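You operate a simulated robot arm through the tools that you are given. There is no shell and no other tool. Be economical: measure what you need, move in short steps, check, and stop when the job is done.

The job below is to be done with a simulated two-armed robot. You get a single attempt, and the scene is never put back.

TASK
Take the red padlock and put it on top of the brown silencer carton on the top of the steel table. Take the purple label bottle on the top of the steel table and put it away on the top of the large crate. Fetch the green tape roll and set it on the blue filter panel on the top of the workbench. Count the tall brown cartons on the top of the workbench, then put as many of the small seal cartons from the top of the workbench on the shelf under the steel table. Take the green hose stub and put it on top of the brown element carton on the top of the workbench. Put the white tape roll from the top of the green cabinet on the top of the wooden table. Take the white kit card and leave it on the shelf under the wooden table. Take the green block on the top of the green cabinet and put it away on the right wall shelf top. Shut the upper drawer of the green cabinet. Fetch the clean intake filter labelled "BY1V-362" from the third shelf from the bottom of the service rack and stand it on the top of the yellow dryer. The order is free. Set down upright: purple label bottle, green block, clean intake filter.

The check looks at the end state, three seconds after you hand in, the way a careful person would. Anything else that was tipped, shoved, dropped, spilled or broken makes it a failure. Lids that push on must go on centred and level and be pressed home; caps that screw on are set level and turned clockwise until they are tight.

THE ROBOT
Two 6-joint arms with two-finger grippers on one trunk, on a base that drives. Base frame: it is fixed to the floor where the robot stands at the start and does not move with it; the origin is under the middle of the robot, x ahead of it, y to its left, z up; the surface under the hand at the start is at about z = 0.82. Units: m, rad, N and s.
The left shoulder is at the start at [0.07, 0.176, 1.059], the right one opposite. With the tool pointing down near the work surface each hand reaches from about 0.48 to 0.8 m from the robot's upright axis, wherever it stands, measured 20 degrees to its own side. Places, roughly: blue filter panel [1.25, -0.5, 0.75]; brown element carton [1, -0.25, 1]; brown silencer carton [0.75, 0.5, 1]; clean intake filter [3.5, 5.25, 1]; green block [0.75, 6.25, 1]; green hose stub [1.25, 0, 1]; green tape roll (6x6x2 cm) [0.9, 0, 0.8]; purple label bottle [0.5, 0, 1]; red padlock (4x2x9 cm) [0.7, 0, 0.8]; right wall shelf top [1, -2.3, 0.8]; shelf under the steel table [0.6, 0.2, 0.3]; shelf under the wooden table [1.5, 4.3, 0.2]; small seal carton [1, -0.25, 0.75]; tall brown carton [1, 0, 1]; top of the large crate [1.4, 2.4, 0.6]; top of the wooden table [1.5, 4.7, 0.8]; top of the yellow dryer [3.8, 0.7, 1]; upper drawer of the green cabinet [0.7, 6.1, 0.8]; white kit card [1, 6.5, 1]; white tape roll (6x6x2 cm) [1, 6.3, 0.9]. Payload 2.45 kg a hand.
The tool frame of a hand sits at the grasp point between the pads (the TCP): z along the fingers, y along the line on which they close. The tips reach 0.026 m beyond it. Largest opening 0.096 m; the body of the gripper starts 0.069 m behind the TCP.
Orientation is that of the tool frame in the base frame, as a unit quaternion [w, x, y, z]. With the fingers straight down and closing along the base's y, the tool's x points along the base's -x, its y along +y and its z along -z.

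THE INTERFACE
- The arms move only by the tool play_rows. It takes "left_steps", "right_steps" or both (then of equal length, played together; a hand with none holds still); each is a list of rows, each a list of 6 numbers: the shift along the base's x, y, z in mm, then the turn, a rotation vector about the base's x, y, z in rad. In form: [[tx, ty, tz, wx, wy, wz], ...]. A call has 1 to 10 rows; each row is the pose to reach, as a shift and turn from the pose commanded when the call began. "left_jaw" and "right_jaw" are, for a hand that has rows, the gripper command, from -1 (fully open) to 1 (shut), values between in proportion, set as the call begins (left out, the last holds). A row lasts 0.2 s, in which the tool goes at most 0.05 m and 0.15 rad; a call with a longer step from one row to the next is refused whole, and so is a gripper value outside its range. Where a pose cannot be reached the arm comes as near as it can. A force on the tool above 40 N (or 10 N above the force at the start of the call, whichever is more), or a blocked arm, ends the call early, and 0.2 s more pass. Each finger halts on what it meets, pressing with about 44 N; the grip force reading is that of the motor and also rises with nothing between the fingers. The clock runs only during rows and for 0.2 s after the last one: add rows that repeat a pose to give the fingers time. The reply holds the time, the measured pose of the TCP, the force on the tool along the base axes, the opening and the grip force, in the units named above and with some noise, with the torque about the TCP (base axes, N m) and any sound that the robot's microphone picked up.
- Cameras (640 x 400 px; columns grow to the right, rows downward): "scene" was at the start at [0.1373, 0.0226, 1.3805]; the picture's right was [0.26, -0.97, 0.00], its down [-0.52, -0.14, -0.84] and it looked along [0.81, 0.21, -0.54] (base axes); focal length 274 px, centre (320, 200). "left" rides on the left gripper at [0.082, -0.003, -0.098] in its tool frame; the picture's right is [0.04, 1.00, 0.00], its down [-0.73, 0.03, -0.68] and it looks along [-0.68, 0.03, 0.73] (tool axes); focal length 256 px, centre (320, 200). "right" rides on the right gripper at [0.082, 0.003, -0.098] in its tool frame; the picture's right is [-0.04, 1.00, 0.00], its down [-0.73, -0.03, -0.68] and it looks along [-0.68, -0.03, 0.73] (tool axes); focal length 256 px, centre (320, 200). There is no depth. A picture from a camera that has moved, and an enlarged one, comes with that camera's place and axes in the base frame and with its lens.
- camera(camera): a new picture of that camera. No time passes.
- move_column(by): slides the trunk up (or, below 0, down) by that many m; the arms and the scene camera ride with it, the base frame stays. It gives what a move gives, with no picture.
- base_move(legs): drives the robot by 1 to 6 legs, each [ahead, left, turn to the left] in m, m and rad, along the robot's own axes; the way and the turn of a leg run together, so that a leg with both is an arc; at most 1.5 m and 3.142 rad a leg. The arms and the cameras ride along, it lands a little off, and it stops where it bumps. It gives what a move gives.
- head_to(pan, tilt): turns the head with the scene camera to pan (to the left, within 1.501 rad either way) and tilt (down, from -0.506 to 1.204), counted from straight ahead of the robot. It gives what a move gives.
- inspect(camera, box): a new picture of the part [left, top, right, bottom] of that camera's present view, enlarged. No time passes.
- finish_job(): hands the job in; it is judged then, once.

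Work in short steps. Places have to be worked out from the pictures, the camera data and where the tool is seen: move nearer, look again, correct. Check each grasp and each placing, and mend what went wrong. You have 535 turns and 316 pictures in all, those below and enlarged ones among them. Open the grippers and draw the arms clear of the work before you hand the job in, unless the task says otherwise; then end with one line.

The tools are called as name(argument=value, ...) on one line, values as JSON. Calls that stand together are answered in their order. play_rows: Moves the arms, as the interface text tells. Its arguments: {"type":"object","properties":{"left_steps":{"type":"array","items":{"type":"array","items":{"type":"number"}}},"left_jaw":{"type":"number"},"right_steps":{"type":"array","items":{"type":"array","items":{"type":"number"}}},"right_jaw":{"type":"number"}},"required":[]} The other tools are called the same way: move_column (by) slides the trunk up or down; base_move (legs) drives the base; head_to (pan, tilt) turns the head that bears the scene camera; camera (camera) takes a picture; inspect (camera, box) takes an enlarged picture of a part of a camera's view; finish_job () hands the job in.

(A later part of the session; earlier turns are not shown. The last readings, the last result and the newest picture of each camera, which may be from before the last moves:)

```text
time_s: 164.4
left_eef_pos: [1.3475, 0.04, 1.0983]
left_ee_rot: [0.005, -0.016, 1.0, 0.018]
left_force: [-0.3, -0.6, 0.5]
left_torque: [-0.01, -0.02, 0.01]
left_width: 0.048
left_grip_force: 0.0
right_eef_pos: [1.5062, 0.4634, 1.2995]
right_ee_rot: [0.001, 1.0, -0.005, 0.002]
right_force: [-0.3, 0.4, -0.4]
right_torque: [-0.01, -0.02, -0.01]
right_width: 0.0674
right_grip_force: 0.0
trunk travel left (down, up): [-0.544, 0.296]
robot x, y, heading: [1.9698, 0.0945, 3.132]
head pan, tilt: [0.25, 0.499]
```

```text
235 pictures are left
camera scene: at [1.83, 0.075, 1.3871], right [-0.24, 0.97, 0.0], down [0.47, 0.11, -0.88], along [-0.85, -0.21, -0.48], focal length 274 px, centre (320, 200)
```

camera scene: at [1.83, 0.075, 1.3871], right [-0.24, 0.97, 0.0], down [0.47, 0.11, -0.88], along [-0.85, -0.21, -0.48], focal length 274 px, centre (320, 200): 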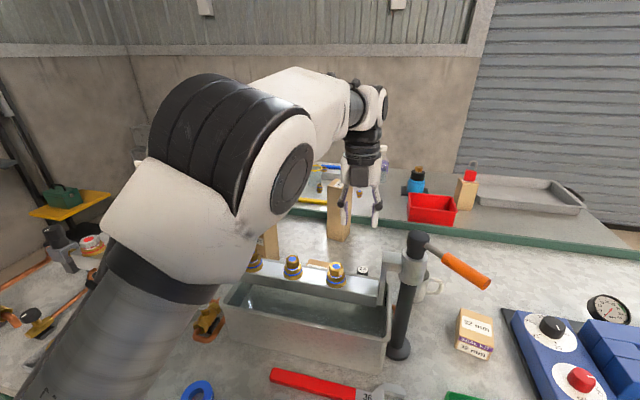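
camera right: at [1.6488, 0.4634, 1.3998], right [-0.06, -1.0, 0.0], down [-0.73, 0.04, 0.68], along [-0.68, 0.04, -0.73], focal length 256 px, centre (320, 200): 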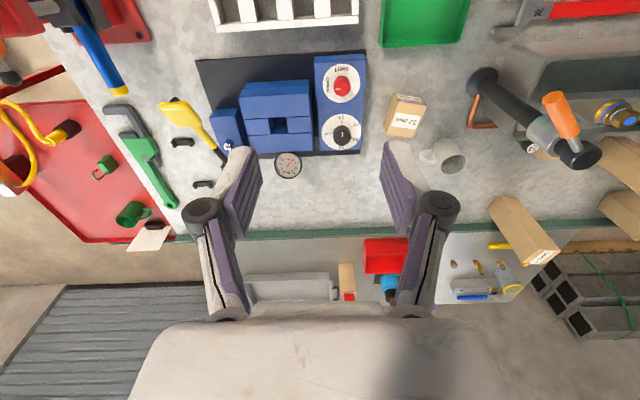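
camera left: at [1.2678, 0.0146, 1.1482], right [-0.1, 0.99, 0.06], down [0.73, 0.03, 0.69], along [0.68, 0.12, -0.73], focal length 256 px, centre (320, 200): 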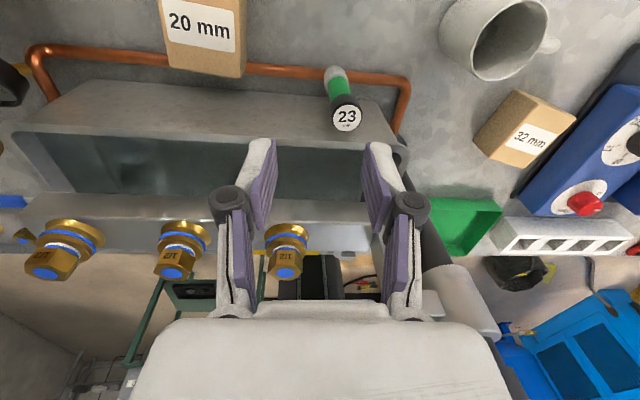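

The arm seems to be at a joint limit to the robot's right; I shift the base 6 cm to the right (+y) so the stub lies more on the left arm's side.

base_move(legs=[[0, -0.07, 0]])

play_rows(left_steps=[[3, -30, 0, -0.03, 0, -0.03], [3, -50, 0, -0.03, 0, -0.03], [3, -50, 0, -0.03, 0, -0.03]])

camera(camera="left")

```text
time_s: 165.4
left_eef_pos: [1.348, 0.1089, 1.1001]
left_ee_rot: [0.003, -0.016, 1.0, 0.018]
left_force: [0.3, 0.8, 0.2]
left_torque: [-0.03, -0.02, 0.0]
left_width: 0.0481
left_grip_force: 0.0
right_eef_pos: [1.5065, 0.533, 1.2985]
right_ee_rot: [0.002, 1.0, -0.005, 0.002]
right_force: [-0.2, 0.7, 0.1]
right_torque: [0.03, 0.02, -0.02]
right_width: 0.0671
right_grip_force: 0.0
trunk travel left (down, up): [-0.544, 0.296]
robot x, y, heading: [1.967, 0.1674, 3.135]
head pan, tilt: [0.25, 0.499]
```

```text
time_s: 166.2
left_eef_pos: [1.3499, 0.0604, 1.0994]
left_ee_rot: [0.004, -0.004, 1.0, 0.001]
left_force: [-0.6, 0.5, -0.7]
left_torque: [-0.03, -0.01, -0.01]
left_width: 0.0482
left_grip_force: 0.1
right_eef_pos: [1.5081, 0.5332, 1.2992]
right_ee_rot: [0.001, 1.0, -0.005, 0.0]
right_force: [-0.1, -0.8, -0.3]
right_torque: [-0.03, 0.0, -0.03]
right_width: 0.0672
right_grip_force: 0.0
trunk travel left (down, up): [-0.544, 0.296]
robot x, y, heading: [1.9692, 0.1643, 3.134]
head pan, tilt: [0.25, 0.499]
```

```text
234 pictures are left
camera left: at [1.2688, 0.0563, 1.1965], right [-0.05, 1.0, 0.0], down [0.73, 0.03, 0.68], along [0.68, 0.03, -0.73], focal length 256 px, centre (320, 200)
```

left: 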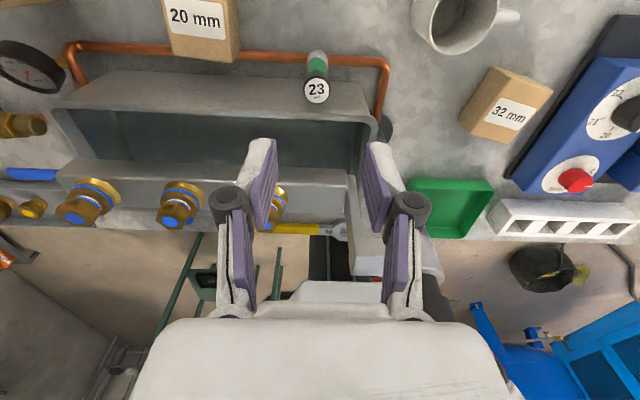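

Oriented well and over the stub now. Descend stepwise.

play_rows(left_steps=[[6, -4, -25, 0, 0, 0], [6, -4, -50, 0, 0, 0], [6, -4, -75, 0, 0, 0], [6, -4, -95, 0, 0, 0]])

camera(camera="left")

camera(camera="scene")

```text
time_s: 167.2
left_eef_pos: [1.3426, 0.0658, 1.0059]
left_ee_rot: [0.005, -0.01, 1.0, -0.003]
left_force: [-0.9, -0.5, 0.3]
left_torque: [0.01, 0.01, 0.01]
left_width: 0.0479
left_grip_force: 0.0
left hand out of reach, approached as far as the arm can: row 1, 2, 3, 4
right_eef_pos: [1.5067, 0.532, 1.2986]
right_ee_rot: [0.001, 1.0, -0.005, 0.001]
right_force: [-0.4, 0.2, -0.3]
right_torque: [0.0, -0.02, 0.01]
right_width: 0.067
right_grip_force: 0.0
trunk travel left (down, up): [-0.544, 0.296]
robot x, y, heading: [1.9687, 0.1667, 3.132]
head pan, tilt: [0.25, 0.499]
```

```text
233 pictures are left
camera left: at [1.261, 0.0601, 1.1027], right [-0.06, 1.0, -0.01], down [0.73, 0.05, 0.69], along [0.69, 0.04, -0.73], focal length 256 px, centre (320, 200)
```

left: 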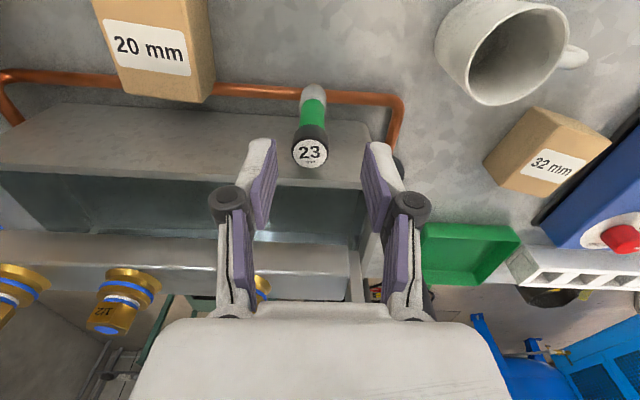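

```text
232 pictures are left
camera scene: at [1.8302, 0.1446, 1.3872], right [-0.24, 0.97, 0.0], down [0.47, 0.11, -0.88], along [-0.85, -0.21, -0.48], focal length 274 px, centre (320, 200)
```

scene: 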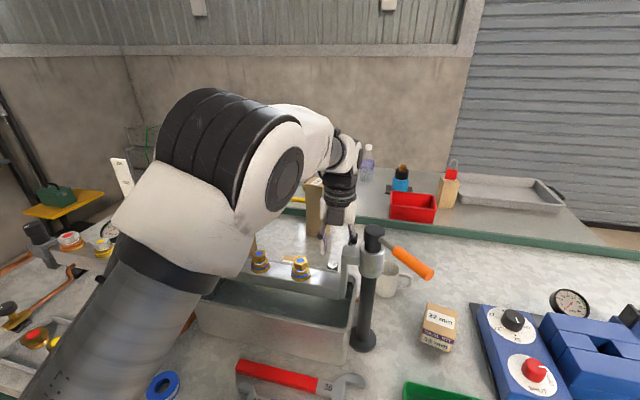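

The limit here is on the near side; I raise a bit, back the base 5 cm, and retry.

play_rows(left_steps=[[-10, 0, 30, 0, 0, 0], [-20, -5, 60, 0, 0, 0]])

base_move(legs=[[-0.05, -0.03, 0]])

play_rows(left_steps=[[-5, -10, 0, 0, 0, -0.02], [-10, -28, -10, 0, 0, -0.02], [-10, -28, -20, 0, 0, -0.02]])

camera(camera="left")

```text
time_s: 167.8
left_eef_pos: [1.3221, 0.0611, 1.066]
left_ee_rot: [0.003, -0.001, 1.0, 0.002]
left_force: [1.3, -0.1, 0.4]
left_torque: [0.02, -0.01, -0.03]
left_width: 0.0482
left_grip_force: 0.0
right_eef_pos: [1.506, 0.5326, 1.2989]
right_ee_rot: [0.001, 1.0, -0.005, 0.0]
right_force: [0.1, 0.0, -0.4]
right_torque: [0.02, -0.01, -0.01]
right_width: 0.0674
right_grip_force: 0.0
trunk travel left (down, up): [-0.544, 0.296]
robot x, y, heading: [1.9698, 0.1626, 3.133]
head pan, tilt: [0.25, 0.499]
```

```text
time_s: 168.8
left_eef_pos: [1.3724, 0.0909, 1.0652]
left_ee_rot: [0.004, 0.0, 1.0, 0.003]
left_force: [-0.3, -0.1, -0.6]
left_torque: [0.01, 0.01, -0.01]
left_width: 0.0479
left_grip_force: 0.0
right_eef_pos: [1.5555, 0.5614, 1.2996]
right_ee_rot: [0.001, 1.0, -0.006, 0.002]
right_force: [0.3, -0.2, -0.5]
right_torque: [0.01, 0.0, 0.02]
right_width: 0.0672
right_grip_force: 0.0
trunk travel left (down, up): [-0.544, 0.296]
robot x, y, heading: [2.0187, 0.1973, 3.136]
head pan, tilt: [0.25, 0.499]
```

```text
time_s: 169.6
left_eef_pos: [1.3536, 0.0751, 1.0488]
left_ee_rot: [0.004, 0.001, 1.0, -0.002]
left_force: [-0.1, 0.4, 0.2]
left_torque: [-0.02, 0.03, 0.01]
left_width: 0.048
left_grip_force: 0.0
left hand out of reach, approached as far as the arm can: row 1, 2, 3
right_eef_pos: [1.5574, 0.5619, 1.2995]
right_ee_rot: [0.001, 1.0, -0.006, 0.001]
right_force: [-0.9, 0.4, -0.3]
right_torque: [-0.04, -0.01, 0.0]
right_width: 0.0673
right_grip_force: 0.0
trunk travel left (down, up): [-0.544, 0.296]
robot x, y, heading: [2.0174, 0.1911, 3.133]
head pan, tilt: [0.25, 0.499]
```

```text
231 pictures are left
camera left: at [1.273, 0.0715, 1.1448], right [-0.04, 1.0, 0.0], down [0.73, 0.03, 0.69], along [0.68, 0.02, -0.73], focal length 256 px, centre (320, 200)
```

left: 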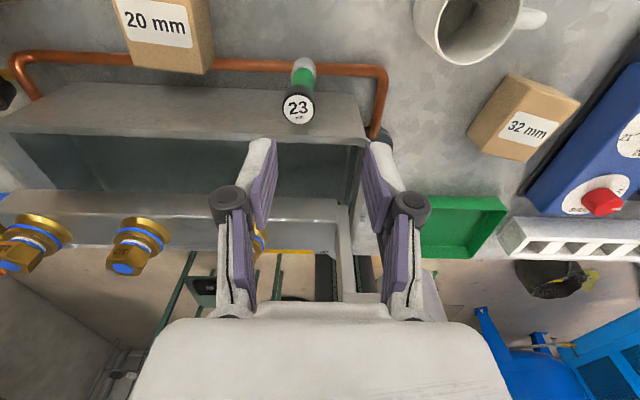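

The yaw limit is what binds; I give back 0.25 rad of yaw and recenter.

play_rows(left_steps=[[0, 0, 0, 0, 0, 0.13], [1, -10, 0, 0, 0, 0.25], [2, -19, -10, 0, 0, 0.25], [2, -19, -30, 0, 0, 0.25]])

camera(camera="left")

```text
time_s: 170.6
left_eef_pos: [1.3554, 0.0552, 1.0184]
left_ee_rot: [0.003, -0.117, 0.993, 0.004]
left_force: [0.1, 0.5, 1.3]
left_torque: [0.0, -0.01, -0.04]
left_width: 0.048
left_grip_force: 0.1
right_eef_pos: [1.5558, 0.5627, 1.299]
right_ee_rot: [0.002, 1.0, -0.005, 0.001]
right_force: [0.1, -0.3, 0.1]
right_torque: [-0.02, 0.0, 0.0]
right_width: 0.0674
right_grip_force: 0.0
trunk travel left (down, up): [-0.544, 0.296]
robot x, y, heading: [2.0184, 0.1944, 3.13]
head pan, tilt: [0.25, 0.499]
```

```text
230 pictures are left
camera left: at [1.2776, 0.0324, 1.1149], right [-0.27, 0.96, 0.0], down [0.7, 0.19, 0.68], along [0.66, 0.19, -0.73], focal length 256 px, centre (320, 200)
```

left: 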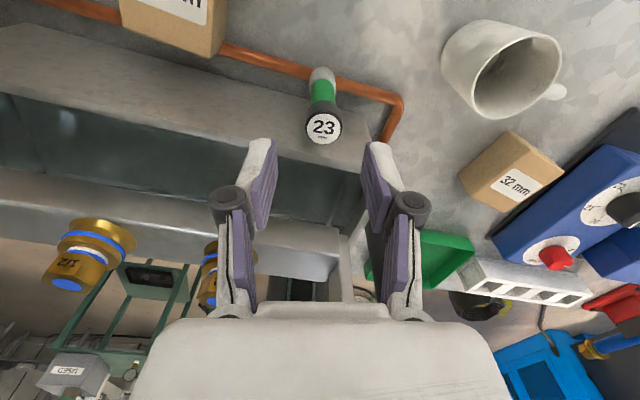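

Centred. I narrow the jaws to ~36 mm and descend to grip the stub's upper part.

play_rows(left_steps=[[-1, 2, -20, 0, 0, 0], [-1, 2, -45, 0, 0, 0], [-1, 2, -65, 0, 0, 0], [-1, 2, -80, 0, 0, 0], [-1, 2, -87, 0, 0, 0]], left_jaw=0.25)

camera(camera="left")

```text
time_s: 171.8
left_eef_pos: [1.356, 0.0558, 0.9319]
left_ee_rot: [0.004, -0.116, 0.993, 0.003]
left_force: [0.1, 0.9, 1.0]
left_torque: [0.02, -0.02, 0.0]
left_width: 0.0356
left_grip_force: 0.2
right_eef_pos: [1.5562, 0.562, 1.2979]
right_ee_rot: [0.002, 1.0, -0.004, 0.0]
right_force: [-0.2, 0.2, -0.6]
right_torque: [0.01, -0.05, 0.01]
right_width: 0.0674
right_grip_force: 0.1
trunk travel left (down, up): [-0.544, 0.296]
robot x, y, heading: [2.0195, 0.1951, 3.131]
head pan, tilt: [0.25, 0.499]
```

```text
229 pictures are left
camera left: at [1.2774, 0.0334, 1.0281], right [-0.27, 0.96, 0.01], down [0.7, 0.19, 0.68], along [0.66, 0.19, -0.73], focal length 256 px, centre (320, 200)
```

left: 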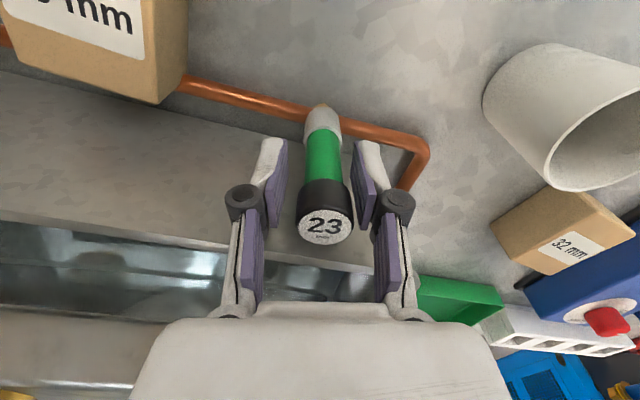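

play_rows(left_steps=[[0, 0, 0, 0, 0, 0], [0, 0, 0, 0, 0, 0], [0, 0, 0, 0, 0, 0]], left_jaw=1.0)

play_rows(left_steps=[[0, 0, 20, 0, 0, 0], [0, 0, 50, 0, 0, 0], [-5, 0, 90, 0, 0, 0], [-10, 0, 130, 0, 0, 0], [-10, -20, 170, 0, 0, 0], [0, -50, 210, 0, 0, 0], [20, -80, 240, 0, 0, 0]])

camera(camera="left")

camera(camera="scene")

```text
time_s: 172.6
left_eef_pos: [1.3557, 0.0561, 0.932]
left_ee_rot: [0.003, -0.115, 0.993, 0.003]
left_force: [-0.8, 1.3, 1.4]
left_torque: [0.02, 0.05, 0.01]
left_width: 0.0225
left_grip_force: 44.0
right_eef_pos: [1.558, 0.5621, 1.299]
right_ee_rot: [0.002, 1.0, -0.005, 0.002]
right_force: [0.2, 0.0, -0.4]
right_torque: [-0.02, -0.05, 0.01]
right_width: 0.0671
right_grip_force: 0.1
trunk travel left (down, up): [-0.544, 0.296]
robot x, y, heading: [2.0193, 0.1946, 3.135]
head pan, tilt: [0.25, 0.499]
```

```text
refused: row 6 steps farther than a row can; nothing moved
```

```text
228 pictures are left
camera left: at [1.2775, 0.0336, 1.0284], right [-0.27, 0.96, 0.01], down [0.7, 0.19, 0.68], along [0.66, 0.19, -0.73], focal length 256 px, centre (320, 200)
```

left: 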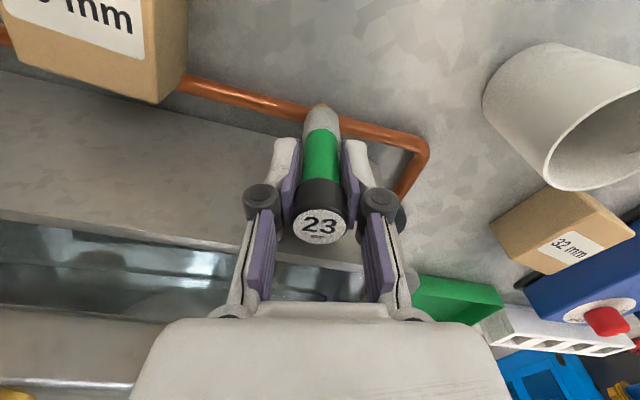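

```text
227 pictures are left
camera scene: at [1.8807, 0.174, 1.3872], right [-0.24, 0.97, 0.0], down [0.47, 0.11, -0.88], along [-0.85, -0.21, -0.48], focal length 274 px, centre (320, 200)
```

scene: 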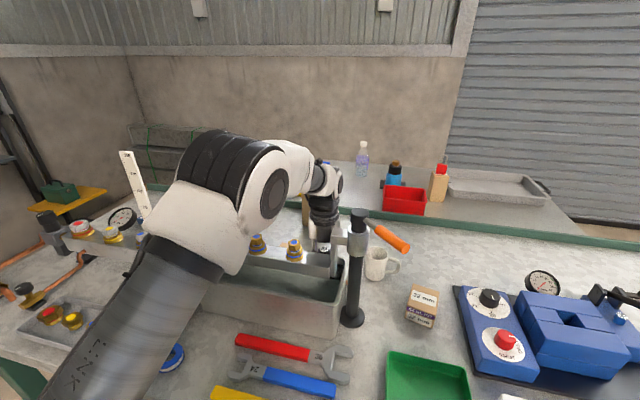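

Stub gripped (22.5 mm). Lift it clear.

play_rows(left_steps=[[0, 0, 20, 0, 0, 0], [0, 0, 50, 0, 0, 0], [-5, 0, 90, 0, 0, 0], [-10, 0, 130, 0, 0, 0], [-10, -10, 170, 0, 0, 0], [-5, -30, 210, 0, 0, 0], [5, -55, 240, 0, 0, 0]])

camera(camera="left")

camera(camera="right")

```text
time_s: 174.2
left_eef_pos: [1.3619, 0.0001, 1.1721]
left_ee_rot: [0.003, -0.116, 0.993, 0.003]
left_force: [0.4, -0.4, -0.9]
left_torque: [0.01, 0.03, 0.02]
left_width: 0.0224
left_grip_force: 44.0
right_eef_pos: [1.5579, 0.5614, 1.2989]
right_ee_rot: [0.0, 1.0, -0.005, 0.0]
right_force: [0.1, 0.1, 0.7]
right_torque: [0.0, 0.02, -0.02]
right_width: 0.0672
right_grip_force: 0.1
trunk travel left (down, up): [-0.544, 0.296]
robot x, y, heading: [2.0156, 0.193, 3.13]
head pan, tilt: [0.25, 0.499]
```

```text
226 pictures are left
camera left: at [1.2831, -0.0229, 1.2687], right [-0.27, 0.96, 0.01], down [0.7, 0.19, 0.68], along [0.66, 0.19, -0.73], focal length 256 px, centre (320, 200)
```

left: 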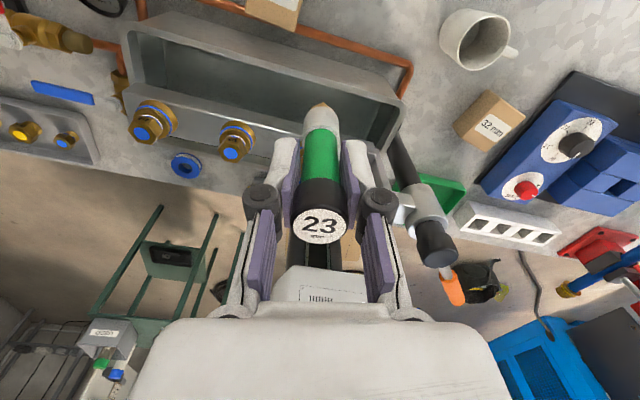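

```text
225 pictures are left
camera right: at [1.6385, 0.5555, 1.3992], right [-0.05, -1.0, 0.0], down [-0.73, 0.04, 0.68], along [-0.68, 0.03, -0.73], focal length 256 px, centre (320, 200)
```

right: 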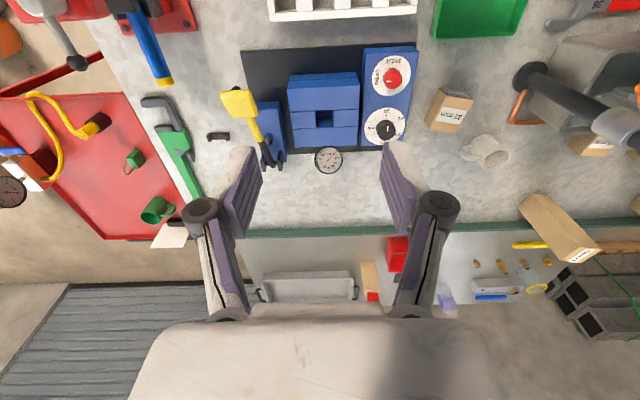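

I zoom on the held stub to see its bottom end.

inspect(camera="left", box=[260, 80, 380, 255])

inspect(camera="scene", box=[260, 100, 420, 220])

```text
2.29 times, centred on (320, 168) of left
camera zoom: at [1.2831, -0.0229, 1.2687], right [-0.27, 0.96, 0.01], down [0.7, 0.19, 0.68], along [0.66, 0.19, -0.73], focal length 585 px, centre (320, 274)
```

zoom: 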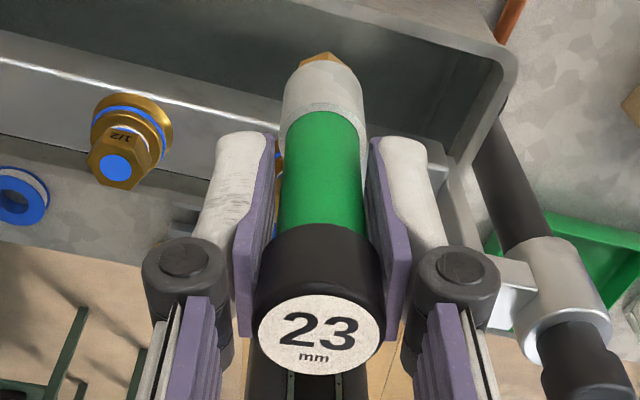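

```text
3.33 times, centred on (340, 160) of scene
camera zoom: at [1.8816, 0.1727, 1.3873], right [-0.24, 0.97, 0.0], down [0.46, 0.11, -0.88], along [-0.85, -0.21, -0.48], focal length 914 px, centre (253, 333)
```

zoom: 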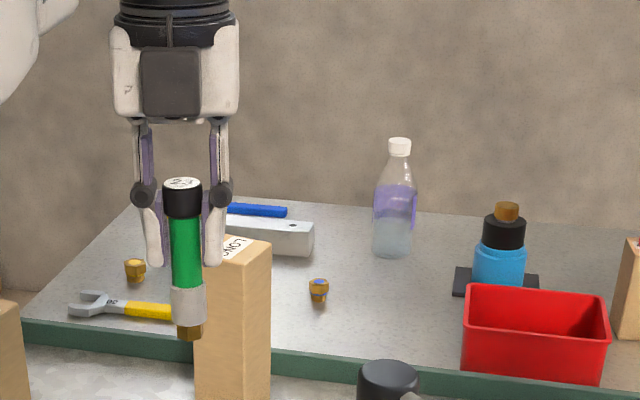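

The item is the hose stub with a brass end (23 mm). Next, the right hand goes over the 32 mm seal carton at about (1.402, 0.285), keeping clear of the lever's handle.

play_rows(right_steps=[[-25, -25, -20, 0, 0, 0.06], [-50, -50, -40, 0, 0, 0.12], [-75, -80, -60, 0, 0, 0.18], [-100, -110, -80, 0, 0, 0.24], [-120, -145, -100, 0, 0, 0.3], [-135, -180, -120, 0, 0, 0.35], [-145, -215, -135, 0, 0, 0.35]], right_jaw=-0.55)

camera(camera="right")

head_to(pan=-0.2, tilt=0.75)

camera(camera="scene")

```text
time_s: 175.8
left_eef_pos: [1.3592, -0.0008, 1.1692]
left_ee_rot: [0.004, -0.116, 0.993, 0.004]
left_force: [-0.3, -0.4, -1.3]
left_torque: [0.01, 0.01, -0.03]
left_width: 0.0227
left_grip_force: 44.7
right_eef_pos: [1.4088, 0.3476, 1.1655]
right_ee_rot: [0.001, 0.986, 0.169, 0.002]
right_force: [0.5, -0.1, -0.7]
right_torque: [0.03, -0.03, -0.01]
right_width: 0.0742
right_grip_force: 0.0
trunk travel left (down, up): [-0.544, 0.296]
robot x, y, heading: [2.0171, 0.1941, 3.132]
head pan, tilt: [0.25, 0.499]
```

```text
222 pictures are left
camera right: at [1.4863, 0.369, 1.2646], right [0.3, -0.96, 0.0], down [-0.7, -0.22, 0.68], along [-0.65, -0.2, -0.74], focal length 256 px, centre (320, 200)
```

right: 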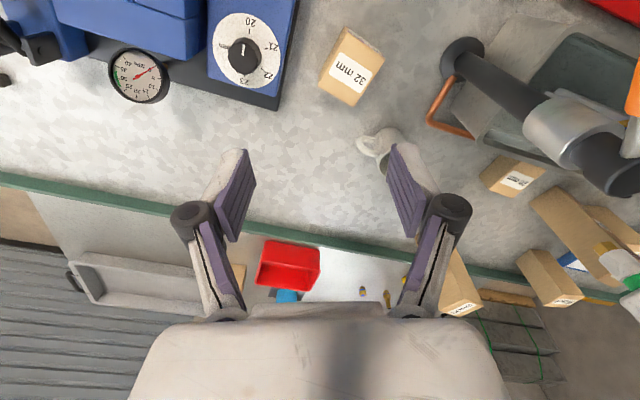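

```text
time_s: 176.7
left_eef_pos: [1.3602, 0.0009, 1.1719]
left_ee_rot: [0.004, -0.115, 0.993, 0.003]
left_force: [0.4, -1.0, -1.0]
left_torque: [-0.01, 0.0, 0.02]
left_width: 0.0225
left_grip_force: 43.8
right_eef_pos: [1.4108, 0.347, 1.1657]
right_ee_rot: [0.001, 0.986, 0.169, 0.001]
right_force: [0.3, -0.6, 0.3]
right_torque: [-0.01, 0.01, 0.0]
right_width: 0.0744
right_grip_force: 0.1
trunk travel left (down, up): [-0.544, 0.296]
robot x, y, heading: [2.0182, 0.1965, 3.135]
head pan, tilt: [-0.201, 0.75]
```

```text
221 pictures are left
camera scene: at [1.8876, 0.2124, 1.3653], right [0.21, 0.98, 0.0], down [0.67, -0.14, -0.73], along [-0.72, 0.15, -0.68], focal length 274 px, centre (320, 200)
```

scene: 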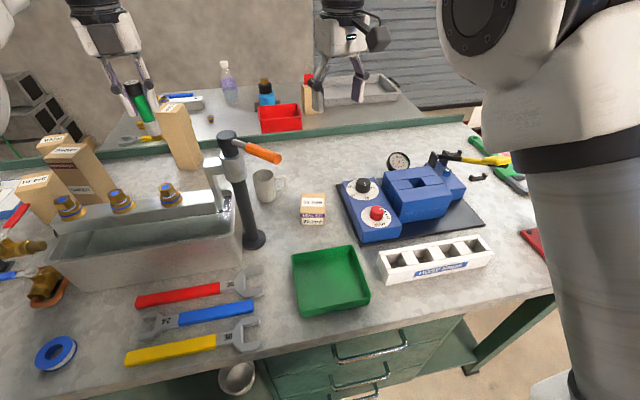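

Carton centre ≈ (1.401, 0.300), nearly aligned with the bench. I set the yaw and go lower.

play_rows(right_steps=[[-2, -10, -20, 0, 0, -0.1], [-4, -20, -40, 0, 0, -0.2], [-6, -30, -65, 0, 0, -0.3], [-7, -40, -90, 0, 0, -0.42], [-7, -46, -115, 0, 0, -0.42]])

camera(camera="right")

inspect(camera="scene", box=[210, 90, 400, 230])

```text
time_s: 177.9
left_eef_pos: [1.3596, -0.0004, 1.171]
left_ee_rot: [0.003, -0.116, 0.993, 0.002]
left_force: [-0.4, 0.4, 0.2]
left_torque: [-0.01, 0.0, 0.04]
left_width: 0.0224
left_grip_force: 44.3
right_eef_pos: [1.4055, 0.3005, 1.0496]
right_ee_rot: [0.001, 0.999, -0.04, 0.001]
right_force: [-0.1, 0.9, 0.0]
right_torque: [-0.02, 0.0, 0.02]
right_width: 0.0745
right_grip_force: 0.1
trunk travel left (down, up): [-0.544, 0.296]
robot x, y, heading: [2.0179, 0.1929, 3.131]
head pan, tilt: [-0.201, 0.75]
```

```text
220 pictures are left
camera right: at [1.4852, 0.2893, 1.1495], right [-0.12, -0.99, 0.0], down [-0.73, 0.09, 0.68], along [-0.67, 0.08, -0.73], focal length 256 px, centre (320, 200)
```

right: 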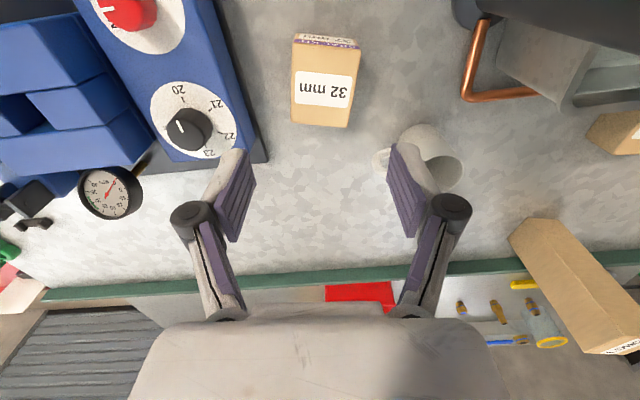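

```text
2.86 times, centred on (305, 160) of scene
camera zoom: at [1.8873, 0.2125, 1.3652], right [0.21, 0.98, 0.0], down [0.67, -0.14, -0.73], along [-0.71, 0.15, -0.68], focal length 783 px, centre (363, 314)
```

zoom: 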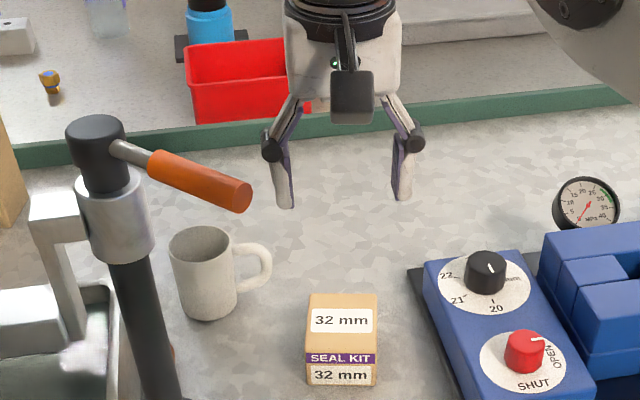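

Slight corrections, jaws a little narrower, then descend.

play_rows(right_steps=[[-3, -4, -30, 0, 0, -0.1], [-3, -4, -60, 0, 0, -0.1], [-3, -4, -90, 0, 0, -0.1], [-3, -4, -105, 0, 0, -0.1]], right_jaw=-0.45)

camera(camera="right")

```text
time_s: 178.9
left_eef_pos: [1.3596, 0.0011, 1.1707]
left_ee_rot: [0.003, -0.116, 0.993, 0.003]
left_force: [0.4, -0.1, -1.6]
left_torque: [0.0, -0.02, 0.0]
left_width: 0.0224
left_grip_force: 44.3
right_eef_pos: [1.4013, 0.2968, 0.9445]
right_ee_rot: [0.001, 0.996, -0.09, 0.001]
right_force: [0.1, -0.2, 1.0]
right_torque: [0.02, -0.04, -0.01]
right_width: 0.0695
right_grip_force: 0.0
trunk travel left (down, up): [-0.544, 0.296]
robot x, y, heading: [2.0221, 0.1944, 3.137]
head pan, tilt: [-0.201, 0.75]
```

```text
218 pictures are left
camera right: at [1.4807, 0.2768, 1.0435], right [-0.22, -0.98, 0.0], down [-0.72, 0.16, 0.68], along [-0.66, 0.15, -0.74], focal length 256 px, centre (320, 200)
```

right: 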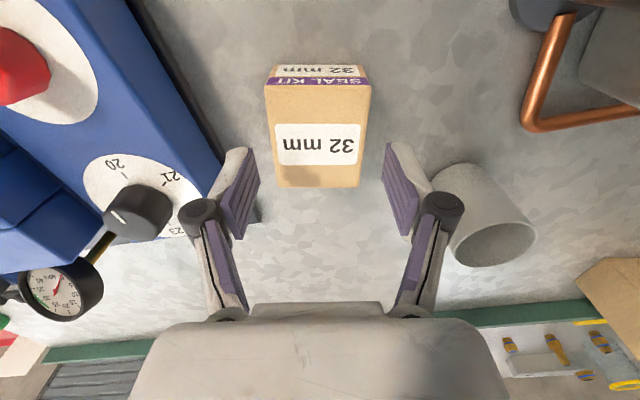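

The knuckle will pass close to the blue block; I narrow the jaws, bias 2 mm away and grip a bit higher.

play_rows(right_steps=[[0, -2, -15, 0, 0, 0], [0, -2, -30, 0, 0, 0], [0, -2, -42, 0, 0, 0], [0, -2, -50, 0, 0, 0]], right_jaw=-0.38)

camera(camera="right")

```text
time_s: 179.9
left_eef_pos: [1.3596, -0.0004, 1.1707]
left_ee_rot: [0.003, -0.117, 0.993, 0.004]
left_force: [-1.1, 0.4, -0.8]
left_torque: [0.03, -0.01, -0.03]
left_width: 0.0225
left_grip_force: 44.1
right_eef_pos: [1.4036, 0.2926, 0.8923]
right_ee_rot: [0.0, 0.996, -0.09, 0.002]
right_force: [0.8, -0.3, 2.6]
right_torque: [0.09, -0.01, -0.04]
right_width: 0.0748
right_grip_force: 1.1
trunk travel left (down, up): [-0.544, 0.296]
robot x, y, heading: [2.0182, 0.1945, 3.135]
head pan, tilt: [-0.201, 0.75]
```

```text
217 pictures are left
camera right: at [1.4827, 0.2734, 0.9928], right [-0.22, -0.98, 0.0], down [-0.72, 0.16, 0.68], along [-0.66, 0.15, -0.74], focal length 256 px, centre (320, 200)
```

right: 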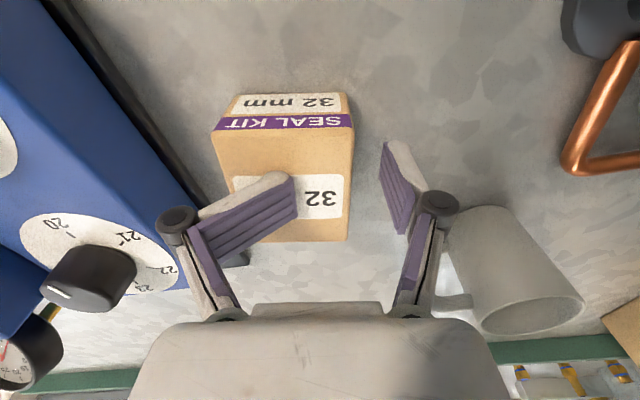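

A finger rode onto the carton top. I rise immediately and look again.

play_rows(right_steps=[[0, 0, 20, 0, 0, 0], [0, 0, 45, 0, 0, 0], [0, 0, 70, 0, 0, 0]], right_jaw=-0.5)

camera(camera="right")

inspect(camera="scene", box=[210, 90, 400, 230])

```text
time_s: 180.7
left_eef_pos: [1.3606, 0.0012, 1.1721]
left_ee_rot: [0.003, -0.116, 0.993, 0.003]
left_force: [-0.2, -0.4, -0.2]
left_torque: [0.01, 0.04, -0.01]
left_width: 0.0224
left_grip_force: 43.5
right_eef_pos: [1.4014, 0.2949, 0.9652]
right_ee_rot: [0.002, 0.996, -0.09, 0.001]
right_force: [0.2, -0.7, -0.9]
right_torque: [-0.02, 0.03, -0.05]
right_width: 0.0729
right_grip_force: 0.6
trunk travel left (down, up): [-0.544, 0.296]
robot x, y, heading: [2.0181, 0.1968, 3.13]
head pan, tilt: [-0.201, 0.75]
```

```text
216 pictures are left
camera right: at [1.4805, 0.275, 1.0644], right [-0.22, -0.98, 0.0], down [-0.72, 0.16, 0.68], along [-0.66, 0.15, -0.74], focal length 256 px, centre (320, 200)
```

right: 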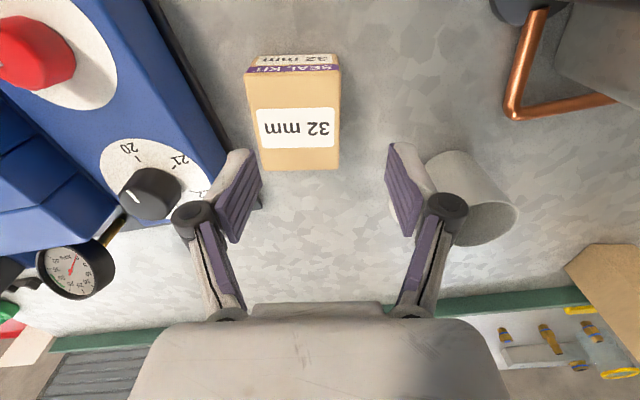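

```text
2.86 times, centred on (305, 160) of scene
camera zoom: at [1.8882, 0.2128, 1.3652], right [0.21, 0.98, 0.0], down [0.67, -0.14, -0.73], along [-0.72, 0.15, -0.68], focal length 783 px, centre (363, 314)
```

zoom: 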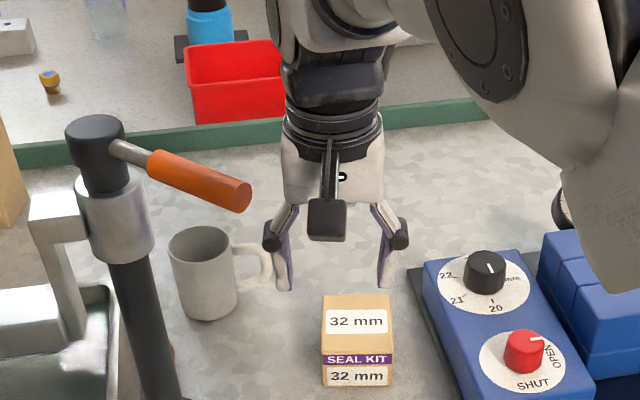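

The carton shifted ~1.4 cm toward the block, still upright. I'll instead grip it along its other axis (closing along x): rise, rotate the tool −1.39 rad.

play_rows(right_steps=[[0, 5, 40, 0, 0, -0.14], [0, 10, 80, 0, 0, -0.28], [0, 13, 110, 0, 0, -0.42], [3, 14, 110, 0, 0, -0.56], [6, 14, 110, 0, 0, -0.7], [6, 14, 110, 0, 0, -0.84], [6, 14, 110, 0, 0, -0.98], [6, 14, 110, 0, 0, -1.12], [6, 14, 110, 0, 0, -1.26], [6, 14, 110, 0, 0, -1.39]], right_jaw=-1)

camera(camera="right")

camera(camera="scene")

```text
time_s: 182.9
left_eef_pos: [1.3607, 0.002, 1.1711]
left_ee_rot: [0.003, -0.116, 0.993, 0.003]
left_force: [-0.3, -0.3, -1.3]
left_torque: [-0.01, 0.02, -0.01]
left_width: 0.0222
left_grip_force: 43.9
right_eef_pos: [1.4074, 0.3099, 1.0737]
right_ee_rot: [-0.002, -0.706, 0.708, 0.0]
right_force: [0.0, -0.7, -0.8]
right_torque: [0.05, -0.03, 0.02]
right_width: 0.0961
right_grip_force: 0.0
trunk travel left (down, up): [-0.544, 0.296]
robot x, y, heading: [2.0221, 0.1948, 3.137]
head pan, tilt: [-0.201, 0.75]
```

```text
214 pictures are left
camera right: at [1.4038, 0.226, 1.1733], right [-1.0, 0.04, 0.0], down [0.03, 0.73, 0.68], along [0.03, 0.68, -0.74], focal length 256 px, centre (320, 200)
```

right: 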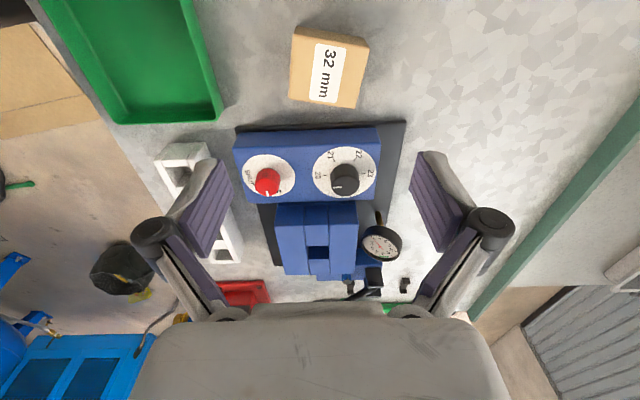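

```text
213 pictures are left
camera scene: at [1.8877, 0.2125, 1.3652], right [0.21, 0.98, 0.0], down [0.67, -0.14, -0.73], along [-0.72, 0.15, -0.68], focal length 274 px, centre (320, 200)
```

scene: 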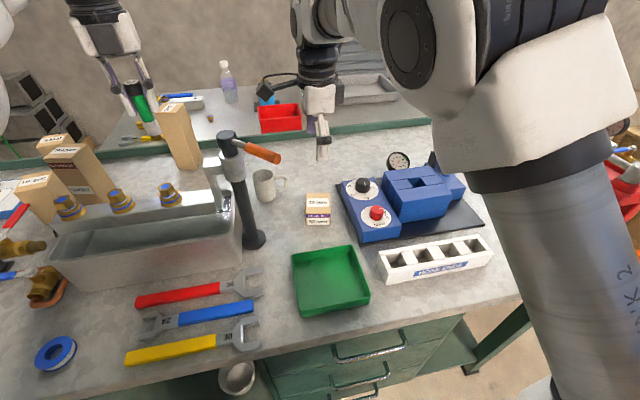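

Rotate the last 0.18 rad to match the carton and come down, then check.

play_rows(right_steps=[[-2, -2, -30, 0, 0, -0.1], [-4, -4, -60, 0, 0, -0.18], [-4, -4, -90, 0, 0, -0.18], [-4, -4, -115, 0, 0, -0.18]])

camera(camera="right")

```text
time_s: 183.9
left_eef_pos: [1.3595, 0.0013, 1.1709]
left_ee_rot: [0.002, -0.116, 0.993, 0.003]
left_force: [-0.4, 0.0, -2.4]
left_torque: [0.0, -0.03, 0.05]
left_width: 0.0223
left_grip_force: 43.9
right_eef_pos: [1.4044, 0.3058, 0.9572]
right_ee_rot: [-0.001, -0.641, 0.767, 0.0]
right_force: [-0.7, -0.2, -0.3]
right_torque: [-0.01, -0.01, -0.01]
right_width: 0.0956
right_grip_force: 0.1
trunk travel left (down, up): [-0.544, 0.296]
robot x, y, heading: [2.0177, 0.1935, 3.132]
head pan, tilt: [-0.201, 0.75]
```

```text
212 pictures are left
camera right: at [1.3865, 0.224, 1.0578], right [-0.98, 0.22, 0.0], down [0.16, 0.72, 0.68], along [0.15, 0.66, -0.74], focal length 256 px, centre (320, 200)
```

right: 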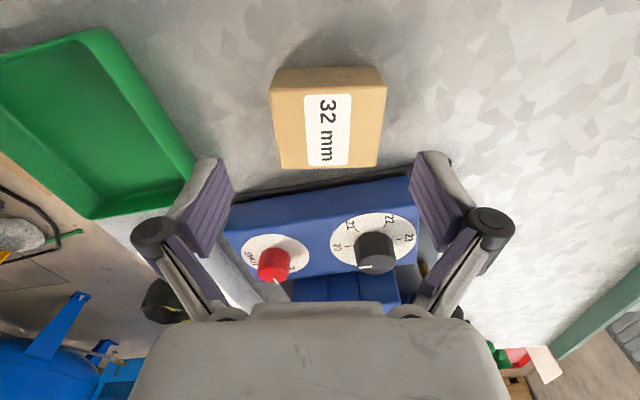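

play_rows(right_steps=[[-5, -4, -20, 0, 0, 0], [-5, -4, -45, 0, 0, 0], [-5, -4, -60, 0, 0, 0], [-5, -4, -71, 0, 0, 0]])

camera(camera="right")

```text
time_s: 184.9
left_eef_pos: [1.36, 0.0027, 1.1709]
left_ee_rot: [0.003, -0.115, 0.993, 0.003]
left_force: [0.2, -0.6, -0.3]
left_torque: [-0.02, 0.01, 0.0]
left_width: 0.0223
left_grip_force: 43.4
right_eef_pos: [1.3987, 0.3008, 0.8866]
right_ee_rot: [-0.002, -0.641, 0.767, 0.001]
right_force: [0.0, 0.0, -0.6]
right_torque: [0.03, -0.02, 0.0]
right_width: 0.0959
right_grip_force: 0.1
trunk travel left (down, up): [-0.544, 0.296]
robot x, y, heading: [2.0203, 0.1873, 3.132]
head pan, tilt: [-0.201, 0.75]
```

```text
211 pictures are left
camera right: at [1.3803, 0.2195, 0.9871], right [-0.98, 0.22, 0.0], down [0.16, 0.72, 0.68], along [0.15, 0.66, -0.73], focal length 256 px, centre (320, 200)
```

right: 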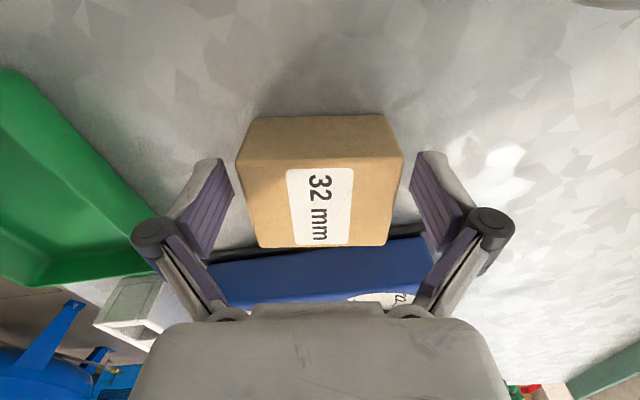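

Carton is nicely between the fingers. Close, then lift.

play_rows(right_steps=[[0, 0, 0, 0, 0, 0], [0, 0, 0, 0, 0, 0], [0, 0, 0, 0, 0, 0]], right_jaw=1)

play_rows(right_steps=[[0, 0, 25, 0, 0, 0], [0, 0, 60, 0, 0, 0], [0, 5, 100, 0, 0, 0], [0, 15, 140, 0, 0, 0], [0, 30, 180, 0, 0, 0], [10, 50, 220, 0, 0, 0], [30, 70, 250, 0, 0, 0], [50, 90, 270, 0, 0, 0]])

camera(camera="right")

```text
time_s: 185.7
left_eef_pos: [1.3604, 0.0018, 1.1705]
left_ee_rot: [0.004, -0.116, 0.993, 0.003]
left_force: [0.2, 0.2, -0.8]
left_torque: [0.0, 0.0, 0.0]
left_width: 0.0223
left_grip_force: 43.9
right_eef_pos: [1.3996, 0.3017, 0.8886]
right_ee_rot: [-0.001, -0.641, 0.767, 0.0]
right_force: [1.0, -0.1, 4.7]
right_torque: [-0.03, -0.01, -0.05]
right_width: 0.074
right_grip_force: 44.0
trunk travel left (down, up): [-0.544, 0.296]
robot x, y, heading: [2.0227, 0.1936, 3.136]
head pan, tilt: [-0.201, 0.75]
```

```text
time_s: 187.5
left_eef_pos: [1.3609, 0.0013, 1.1714]
left_ee_rot: [0.002, -0.115, 0.993, 0.004]
left_force: [0.2, -0.3, -1.2]
left_torque: [0.01, 0.03, -0.02]
left_width: 0.0222
left_grip_force: 44.1
right_eef_pos: [1.4487, 0.3931, 1.1581]
right_ee_rot: [-0.003, -0.642, 0.767, -0.001]
right_force: [0.2, 0.5, 0.7]
right_torque: [-0.05, 0.04, 0.0]
right_width: 0.0739
right_grip_force: 43.5
trunk travel left (down, up): [-0.544, 0.296]
robot x, y, heading: [2.0202, 0.1962, 3.13]
head pan, tilt: [-0.201, 0.75]
```

```text
210 pictures are left
camera right: at [1.431, 0.311, 1.2573], right [-0.98, 0.22, 0.0], down [0.16, 0.72, 0.68], along [0.15, 0.66, -0.74], focal length 256 px, centre (320, 200)
```

right: 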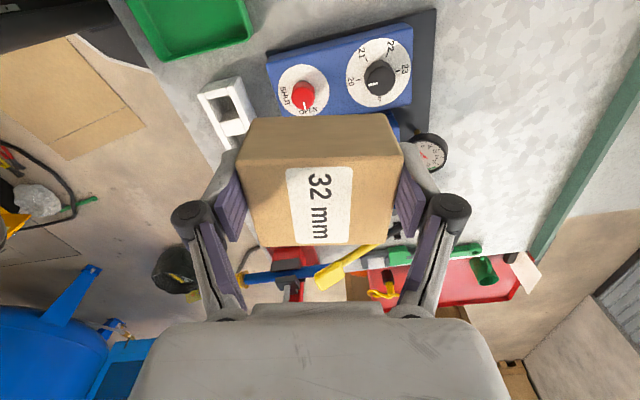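

Both items are held. I drive back around the bench end: turn, run along −y, turn to face +x, then reverse.

base_move(legs=[[-0.05, 0, 0], [0, 0, 1.57], [1.3, 0, 0], [0, 0, 1.57], [0, -0.25, 0], [-1.4, 0, 0]])

head_to(pan=0.6, tilt=0.7)

camera(camera="scene")

```text
time_s: 189.7
left_eef_pos: [1.497, -0.1855, 1.1717]
left_ee_rot: [0.003, -0.263, 0.965, 0.003]
left_force: [0.6, -0.3, -1.0]
left_torque: [-0.02, -0.01, 0.0]
left_width: 0.0225
left_grip_force: 43.8
right_eef_pos: [1.4618, 0.2174, 1.1564]
right_ee_rot: [0.001, 0.75, -0.662, -0.006]
right_force: [-0.8, 2.2, -0.2]
right_torque: [0.09, 0.02, 0.11]
right_width: 0.0758
right_grip_force: 44.0
trunk travel left (down, up): [-0.544, 0.296]
robot x, y, heading: [2.0702, 0.1942, -2.852]
head pan, tilt: [-0.201, 0.75]
stopped in leg 2: the force on the tool passed its limit at 50 N (the readings are from after the stop); the commanded pose is now the measured one
```

```text
time_s: 190.9
left_eef_pos: [1.496, -0.1851, 1.1713]
left_ee_rot: [0.003, -0.263, 0.965, 0.004]
left_force: [0.2, -0.3, -1.5]
left_torque: [-0.01, 0.01, -0.01]
left_width: 0.0223
left_grip_force: 43.8
right_eef_pos: [1.4622, 0.2172, 1.1572]
right_ee_rot: [0.0, 0.75, -0.662, -0.007]
right_force: [-2.1, 2.3, -0.8]
right_torque: [0.1, 0.06, 0.09]
right_width: 0.0755
right_grip_force: 43.8
trunk travel left (down, up): [-0.544, 0.296]
robot x, y, heading: [2.0672, 0.195, -2.851]
head pan, tilt: [0.6, 0.7]
```

```text
209 pictures are left
camera scene: at [1.9667, 0.1148, 1.3695], right [-0.78, 0.63, 0.0], down [0.41, 0.5, -0.76], along [-0.48, -0.59, -0.64], focal length 274 px, centre (320, 200)
```

scene: 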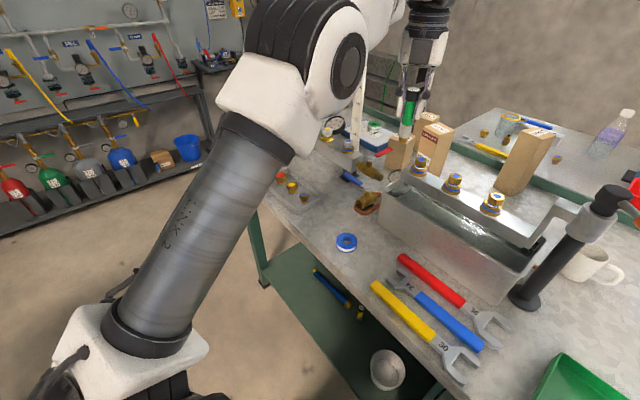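

The held carton touched the lever handle. I raise the right hand and inspect the handle.

play_rows(right_steps=[[0, 5, 15, 0, 0, 0], [0, 15, 40, 0, 0, 0], [0, 25, 80, 0, 0, 0], [0, 30, 120, 0, 0, 0]])

head_to(pan=0.0, tilt=0.7)

camera(camera="scene")

camera(camera="right")

```text
time_s: 191.9
left_eef_pos: [1.4967, -0.1849, 1.1706]
left_ee_rot: [0.003, -0.263, 0.965, 0.003]
left_force: [-0.4, 0.0, -2.4]
left_torque: [-0.01, -0.02, -0.01]
left_width: 0.0221
left_grip_force: 43.8
right_eef_pos: [1.4645, 0.2449, 1.2772]
right_ee_rot: [0.0, 0.749, -0.662, -0.007]
right_force: [0.1, 0.3, 0.0]
right_torque: [0.01, 0.0, 0.04]
right_width: 0.0753
right_grip_force: 44.3
trunk travel left (down, up): [-0.544, 0.296]
robot x, y, heading: [2.0671, 0.1964, -2.851]
head pan, tilt: [0.6, 0.7]
```

```text
time_s: 192.9
left_eef_pos: [1.4975, -0.1849, 1.1716]
left_ee_rot: [0.002, -0.263, 0.965, 0.003]
left_force: [0.7, -0.4, -1.1]
left_torque: [0.01, 0.02, -0.03]
left_width: 0.0219
left_grip_force: 44.8
right_eef_pos: [1.4635, 0.2457, 1.2763]
right_ee_rot: [0.0, 0.75, -0.662, -0.006]
right_force: [-0.4, 0.5, -0.1]
right_torque: [-0.01, 0.02, 0.03]
right_width: 0.0756
right_grip_force: 43.7
trunk travel left (down, up): [-0.544, 0.296]
robot x, y, heading: [2.0681, 0.1952, -2.851]
head pan, tilt: [0.0, 0.7]
```

```text
208 pictures are left
camera scene: at [1.9393, 0.1557, 1.3695], right [-0.29, 0.96, 0.0], down [0.62, 0.19, -0.76], along [-0.73, -0.22, -0.64], focal length 274 px, centre (320, 200)
```

scene: 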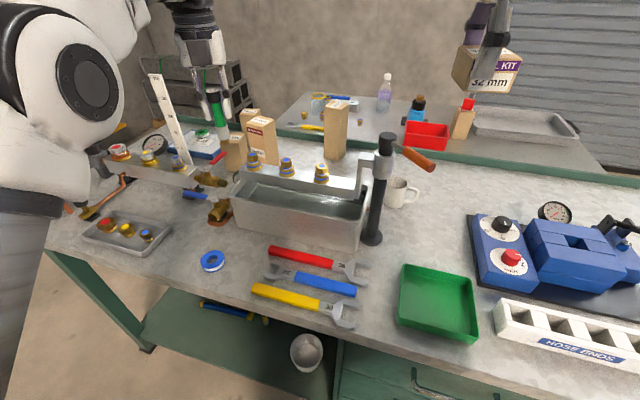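

```text
207 pictures are left
camera right: at [1.4718, 0.1617, 1.3755], right [-1.0, -0.08, 0.01], down [-0.05, 0.73, 0.69], along [-0.06, 0.68, -0.73], focal length 256 px, centre (320, 200)
```

right: 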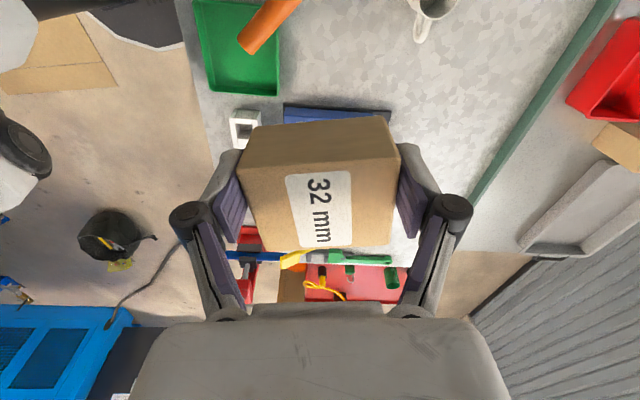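

The lever is unchanged and the carton still held firmly. Continue the drive, backing away a bit first.

base_move(legs=[[-0.12, 0, 0], [0, 0, 1.28], [1.3, 0, 0]])

head_to(pan=0.0, tilt=0.5)

camera(camera="scene")

```text
time_s: 203.5
left_eef_pos: [2.3812, -1.754, 1.171]
left_ee_rot: [0.0, 0.789, -0.614, -0.004]
left_force: [0.3, 0.3, -1.3]
left_torque: [0.03, -0.03, 0.04]
left_width: 0.0223
left_grip_force: 43.8
right_eef_pos: [1.9597, -1.6637, 1.2781]
right_ee_rot: [0.004, 0.997, -0.08, -0.004]
right_force: [0.6, 0.0, -1.2]
right_torque: [0.01, -0.02, 0.02]
right_width: 0.0741
right_grip_force: 44.2
trunk travel left (down, up): [-0.544, 0.296]
robot x, y, heading: [2.177, -1.1, -1.563]
head pan, tilt: [0.0, 0.7]
```

```text
time_s: 204.2
left_eef_pos: [2.3814, -1.7537, 1.1713]
left_ee_rot: [0.0, 0.789, -0.615, -0.004]
left_force: [-0.4, -0.4, -1.5]
left_torque: [0.01, 0.01, 0.03]
left_width: 0.022
left_grip_force: 44.3
right_eef_pos: [1.9581, -1.6642, 1.2761]
right_ee_rot: [0.004, 0.997, -0.08, -0.005]
right_force: [-0.4, 0.4, -1.4]
right_torque: [0.02, -0.03, 0.0]
right_width: 0.0741
right_grip_force: 44.1
trunk travel left (down, up): [-0.544, 0.296]
robot x, y, heading: [2.1769, -1.0979, -1.565]
head pan, tilt: [0.0, 0.499]
```

```text
206 pictures are left
camera scene: at [2.1782, -1.2411, 1.3871], right [-1.0, -0.01, 0.0], down [0.0, 0.48, -0.88], along [0.01, -0.88, -0.48], focal length 274 px, centre (320, 200)
```

scene: 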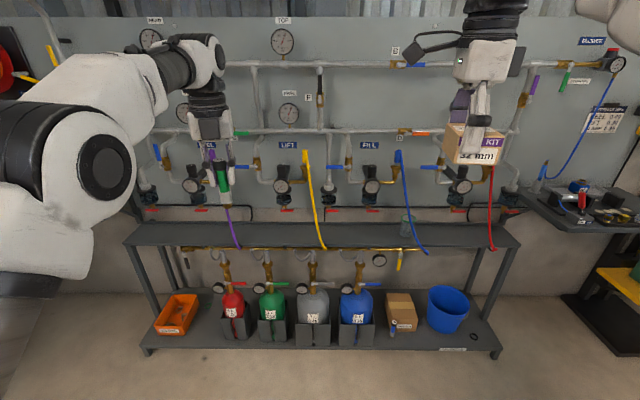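

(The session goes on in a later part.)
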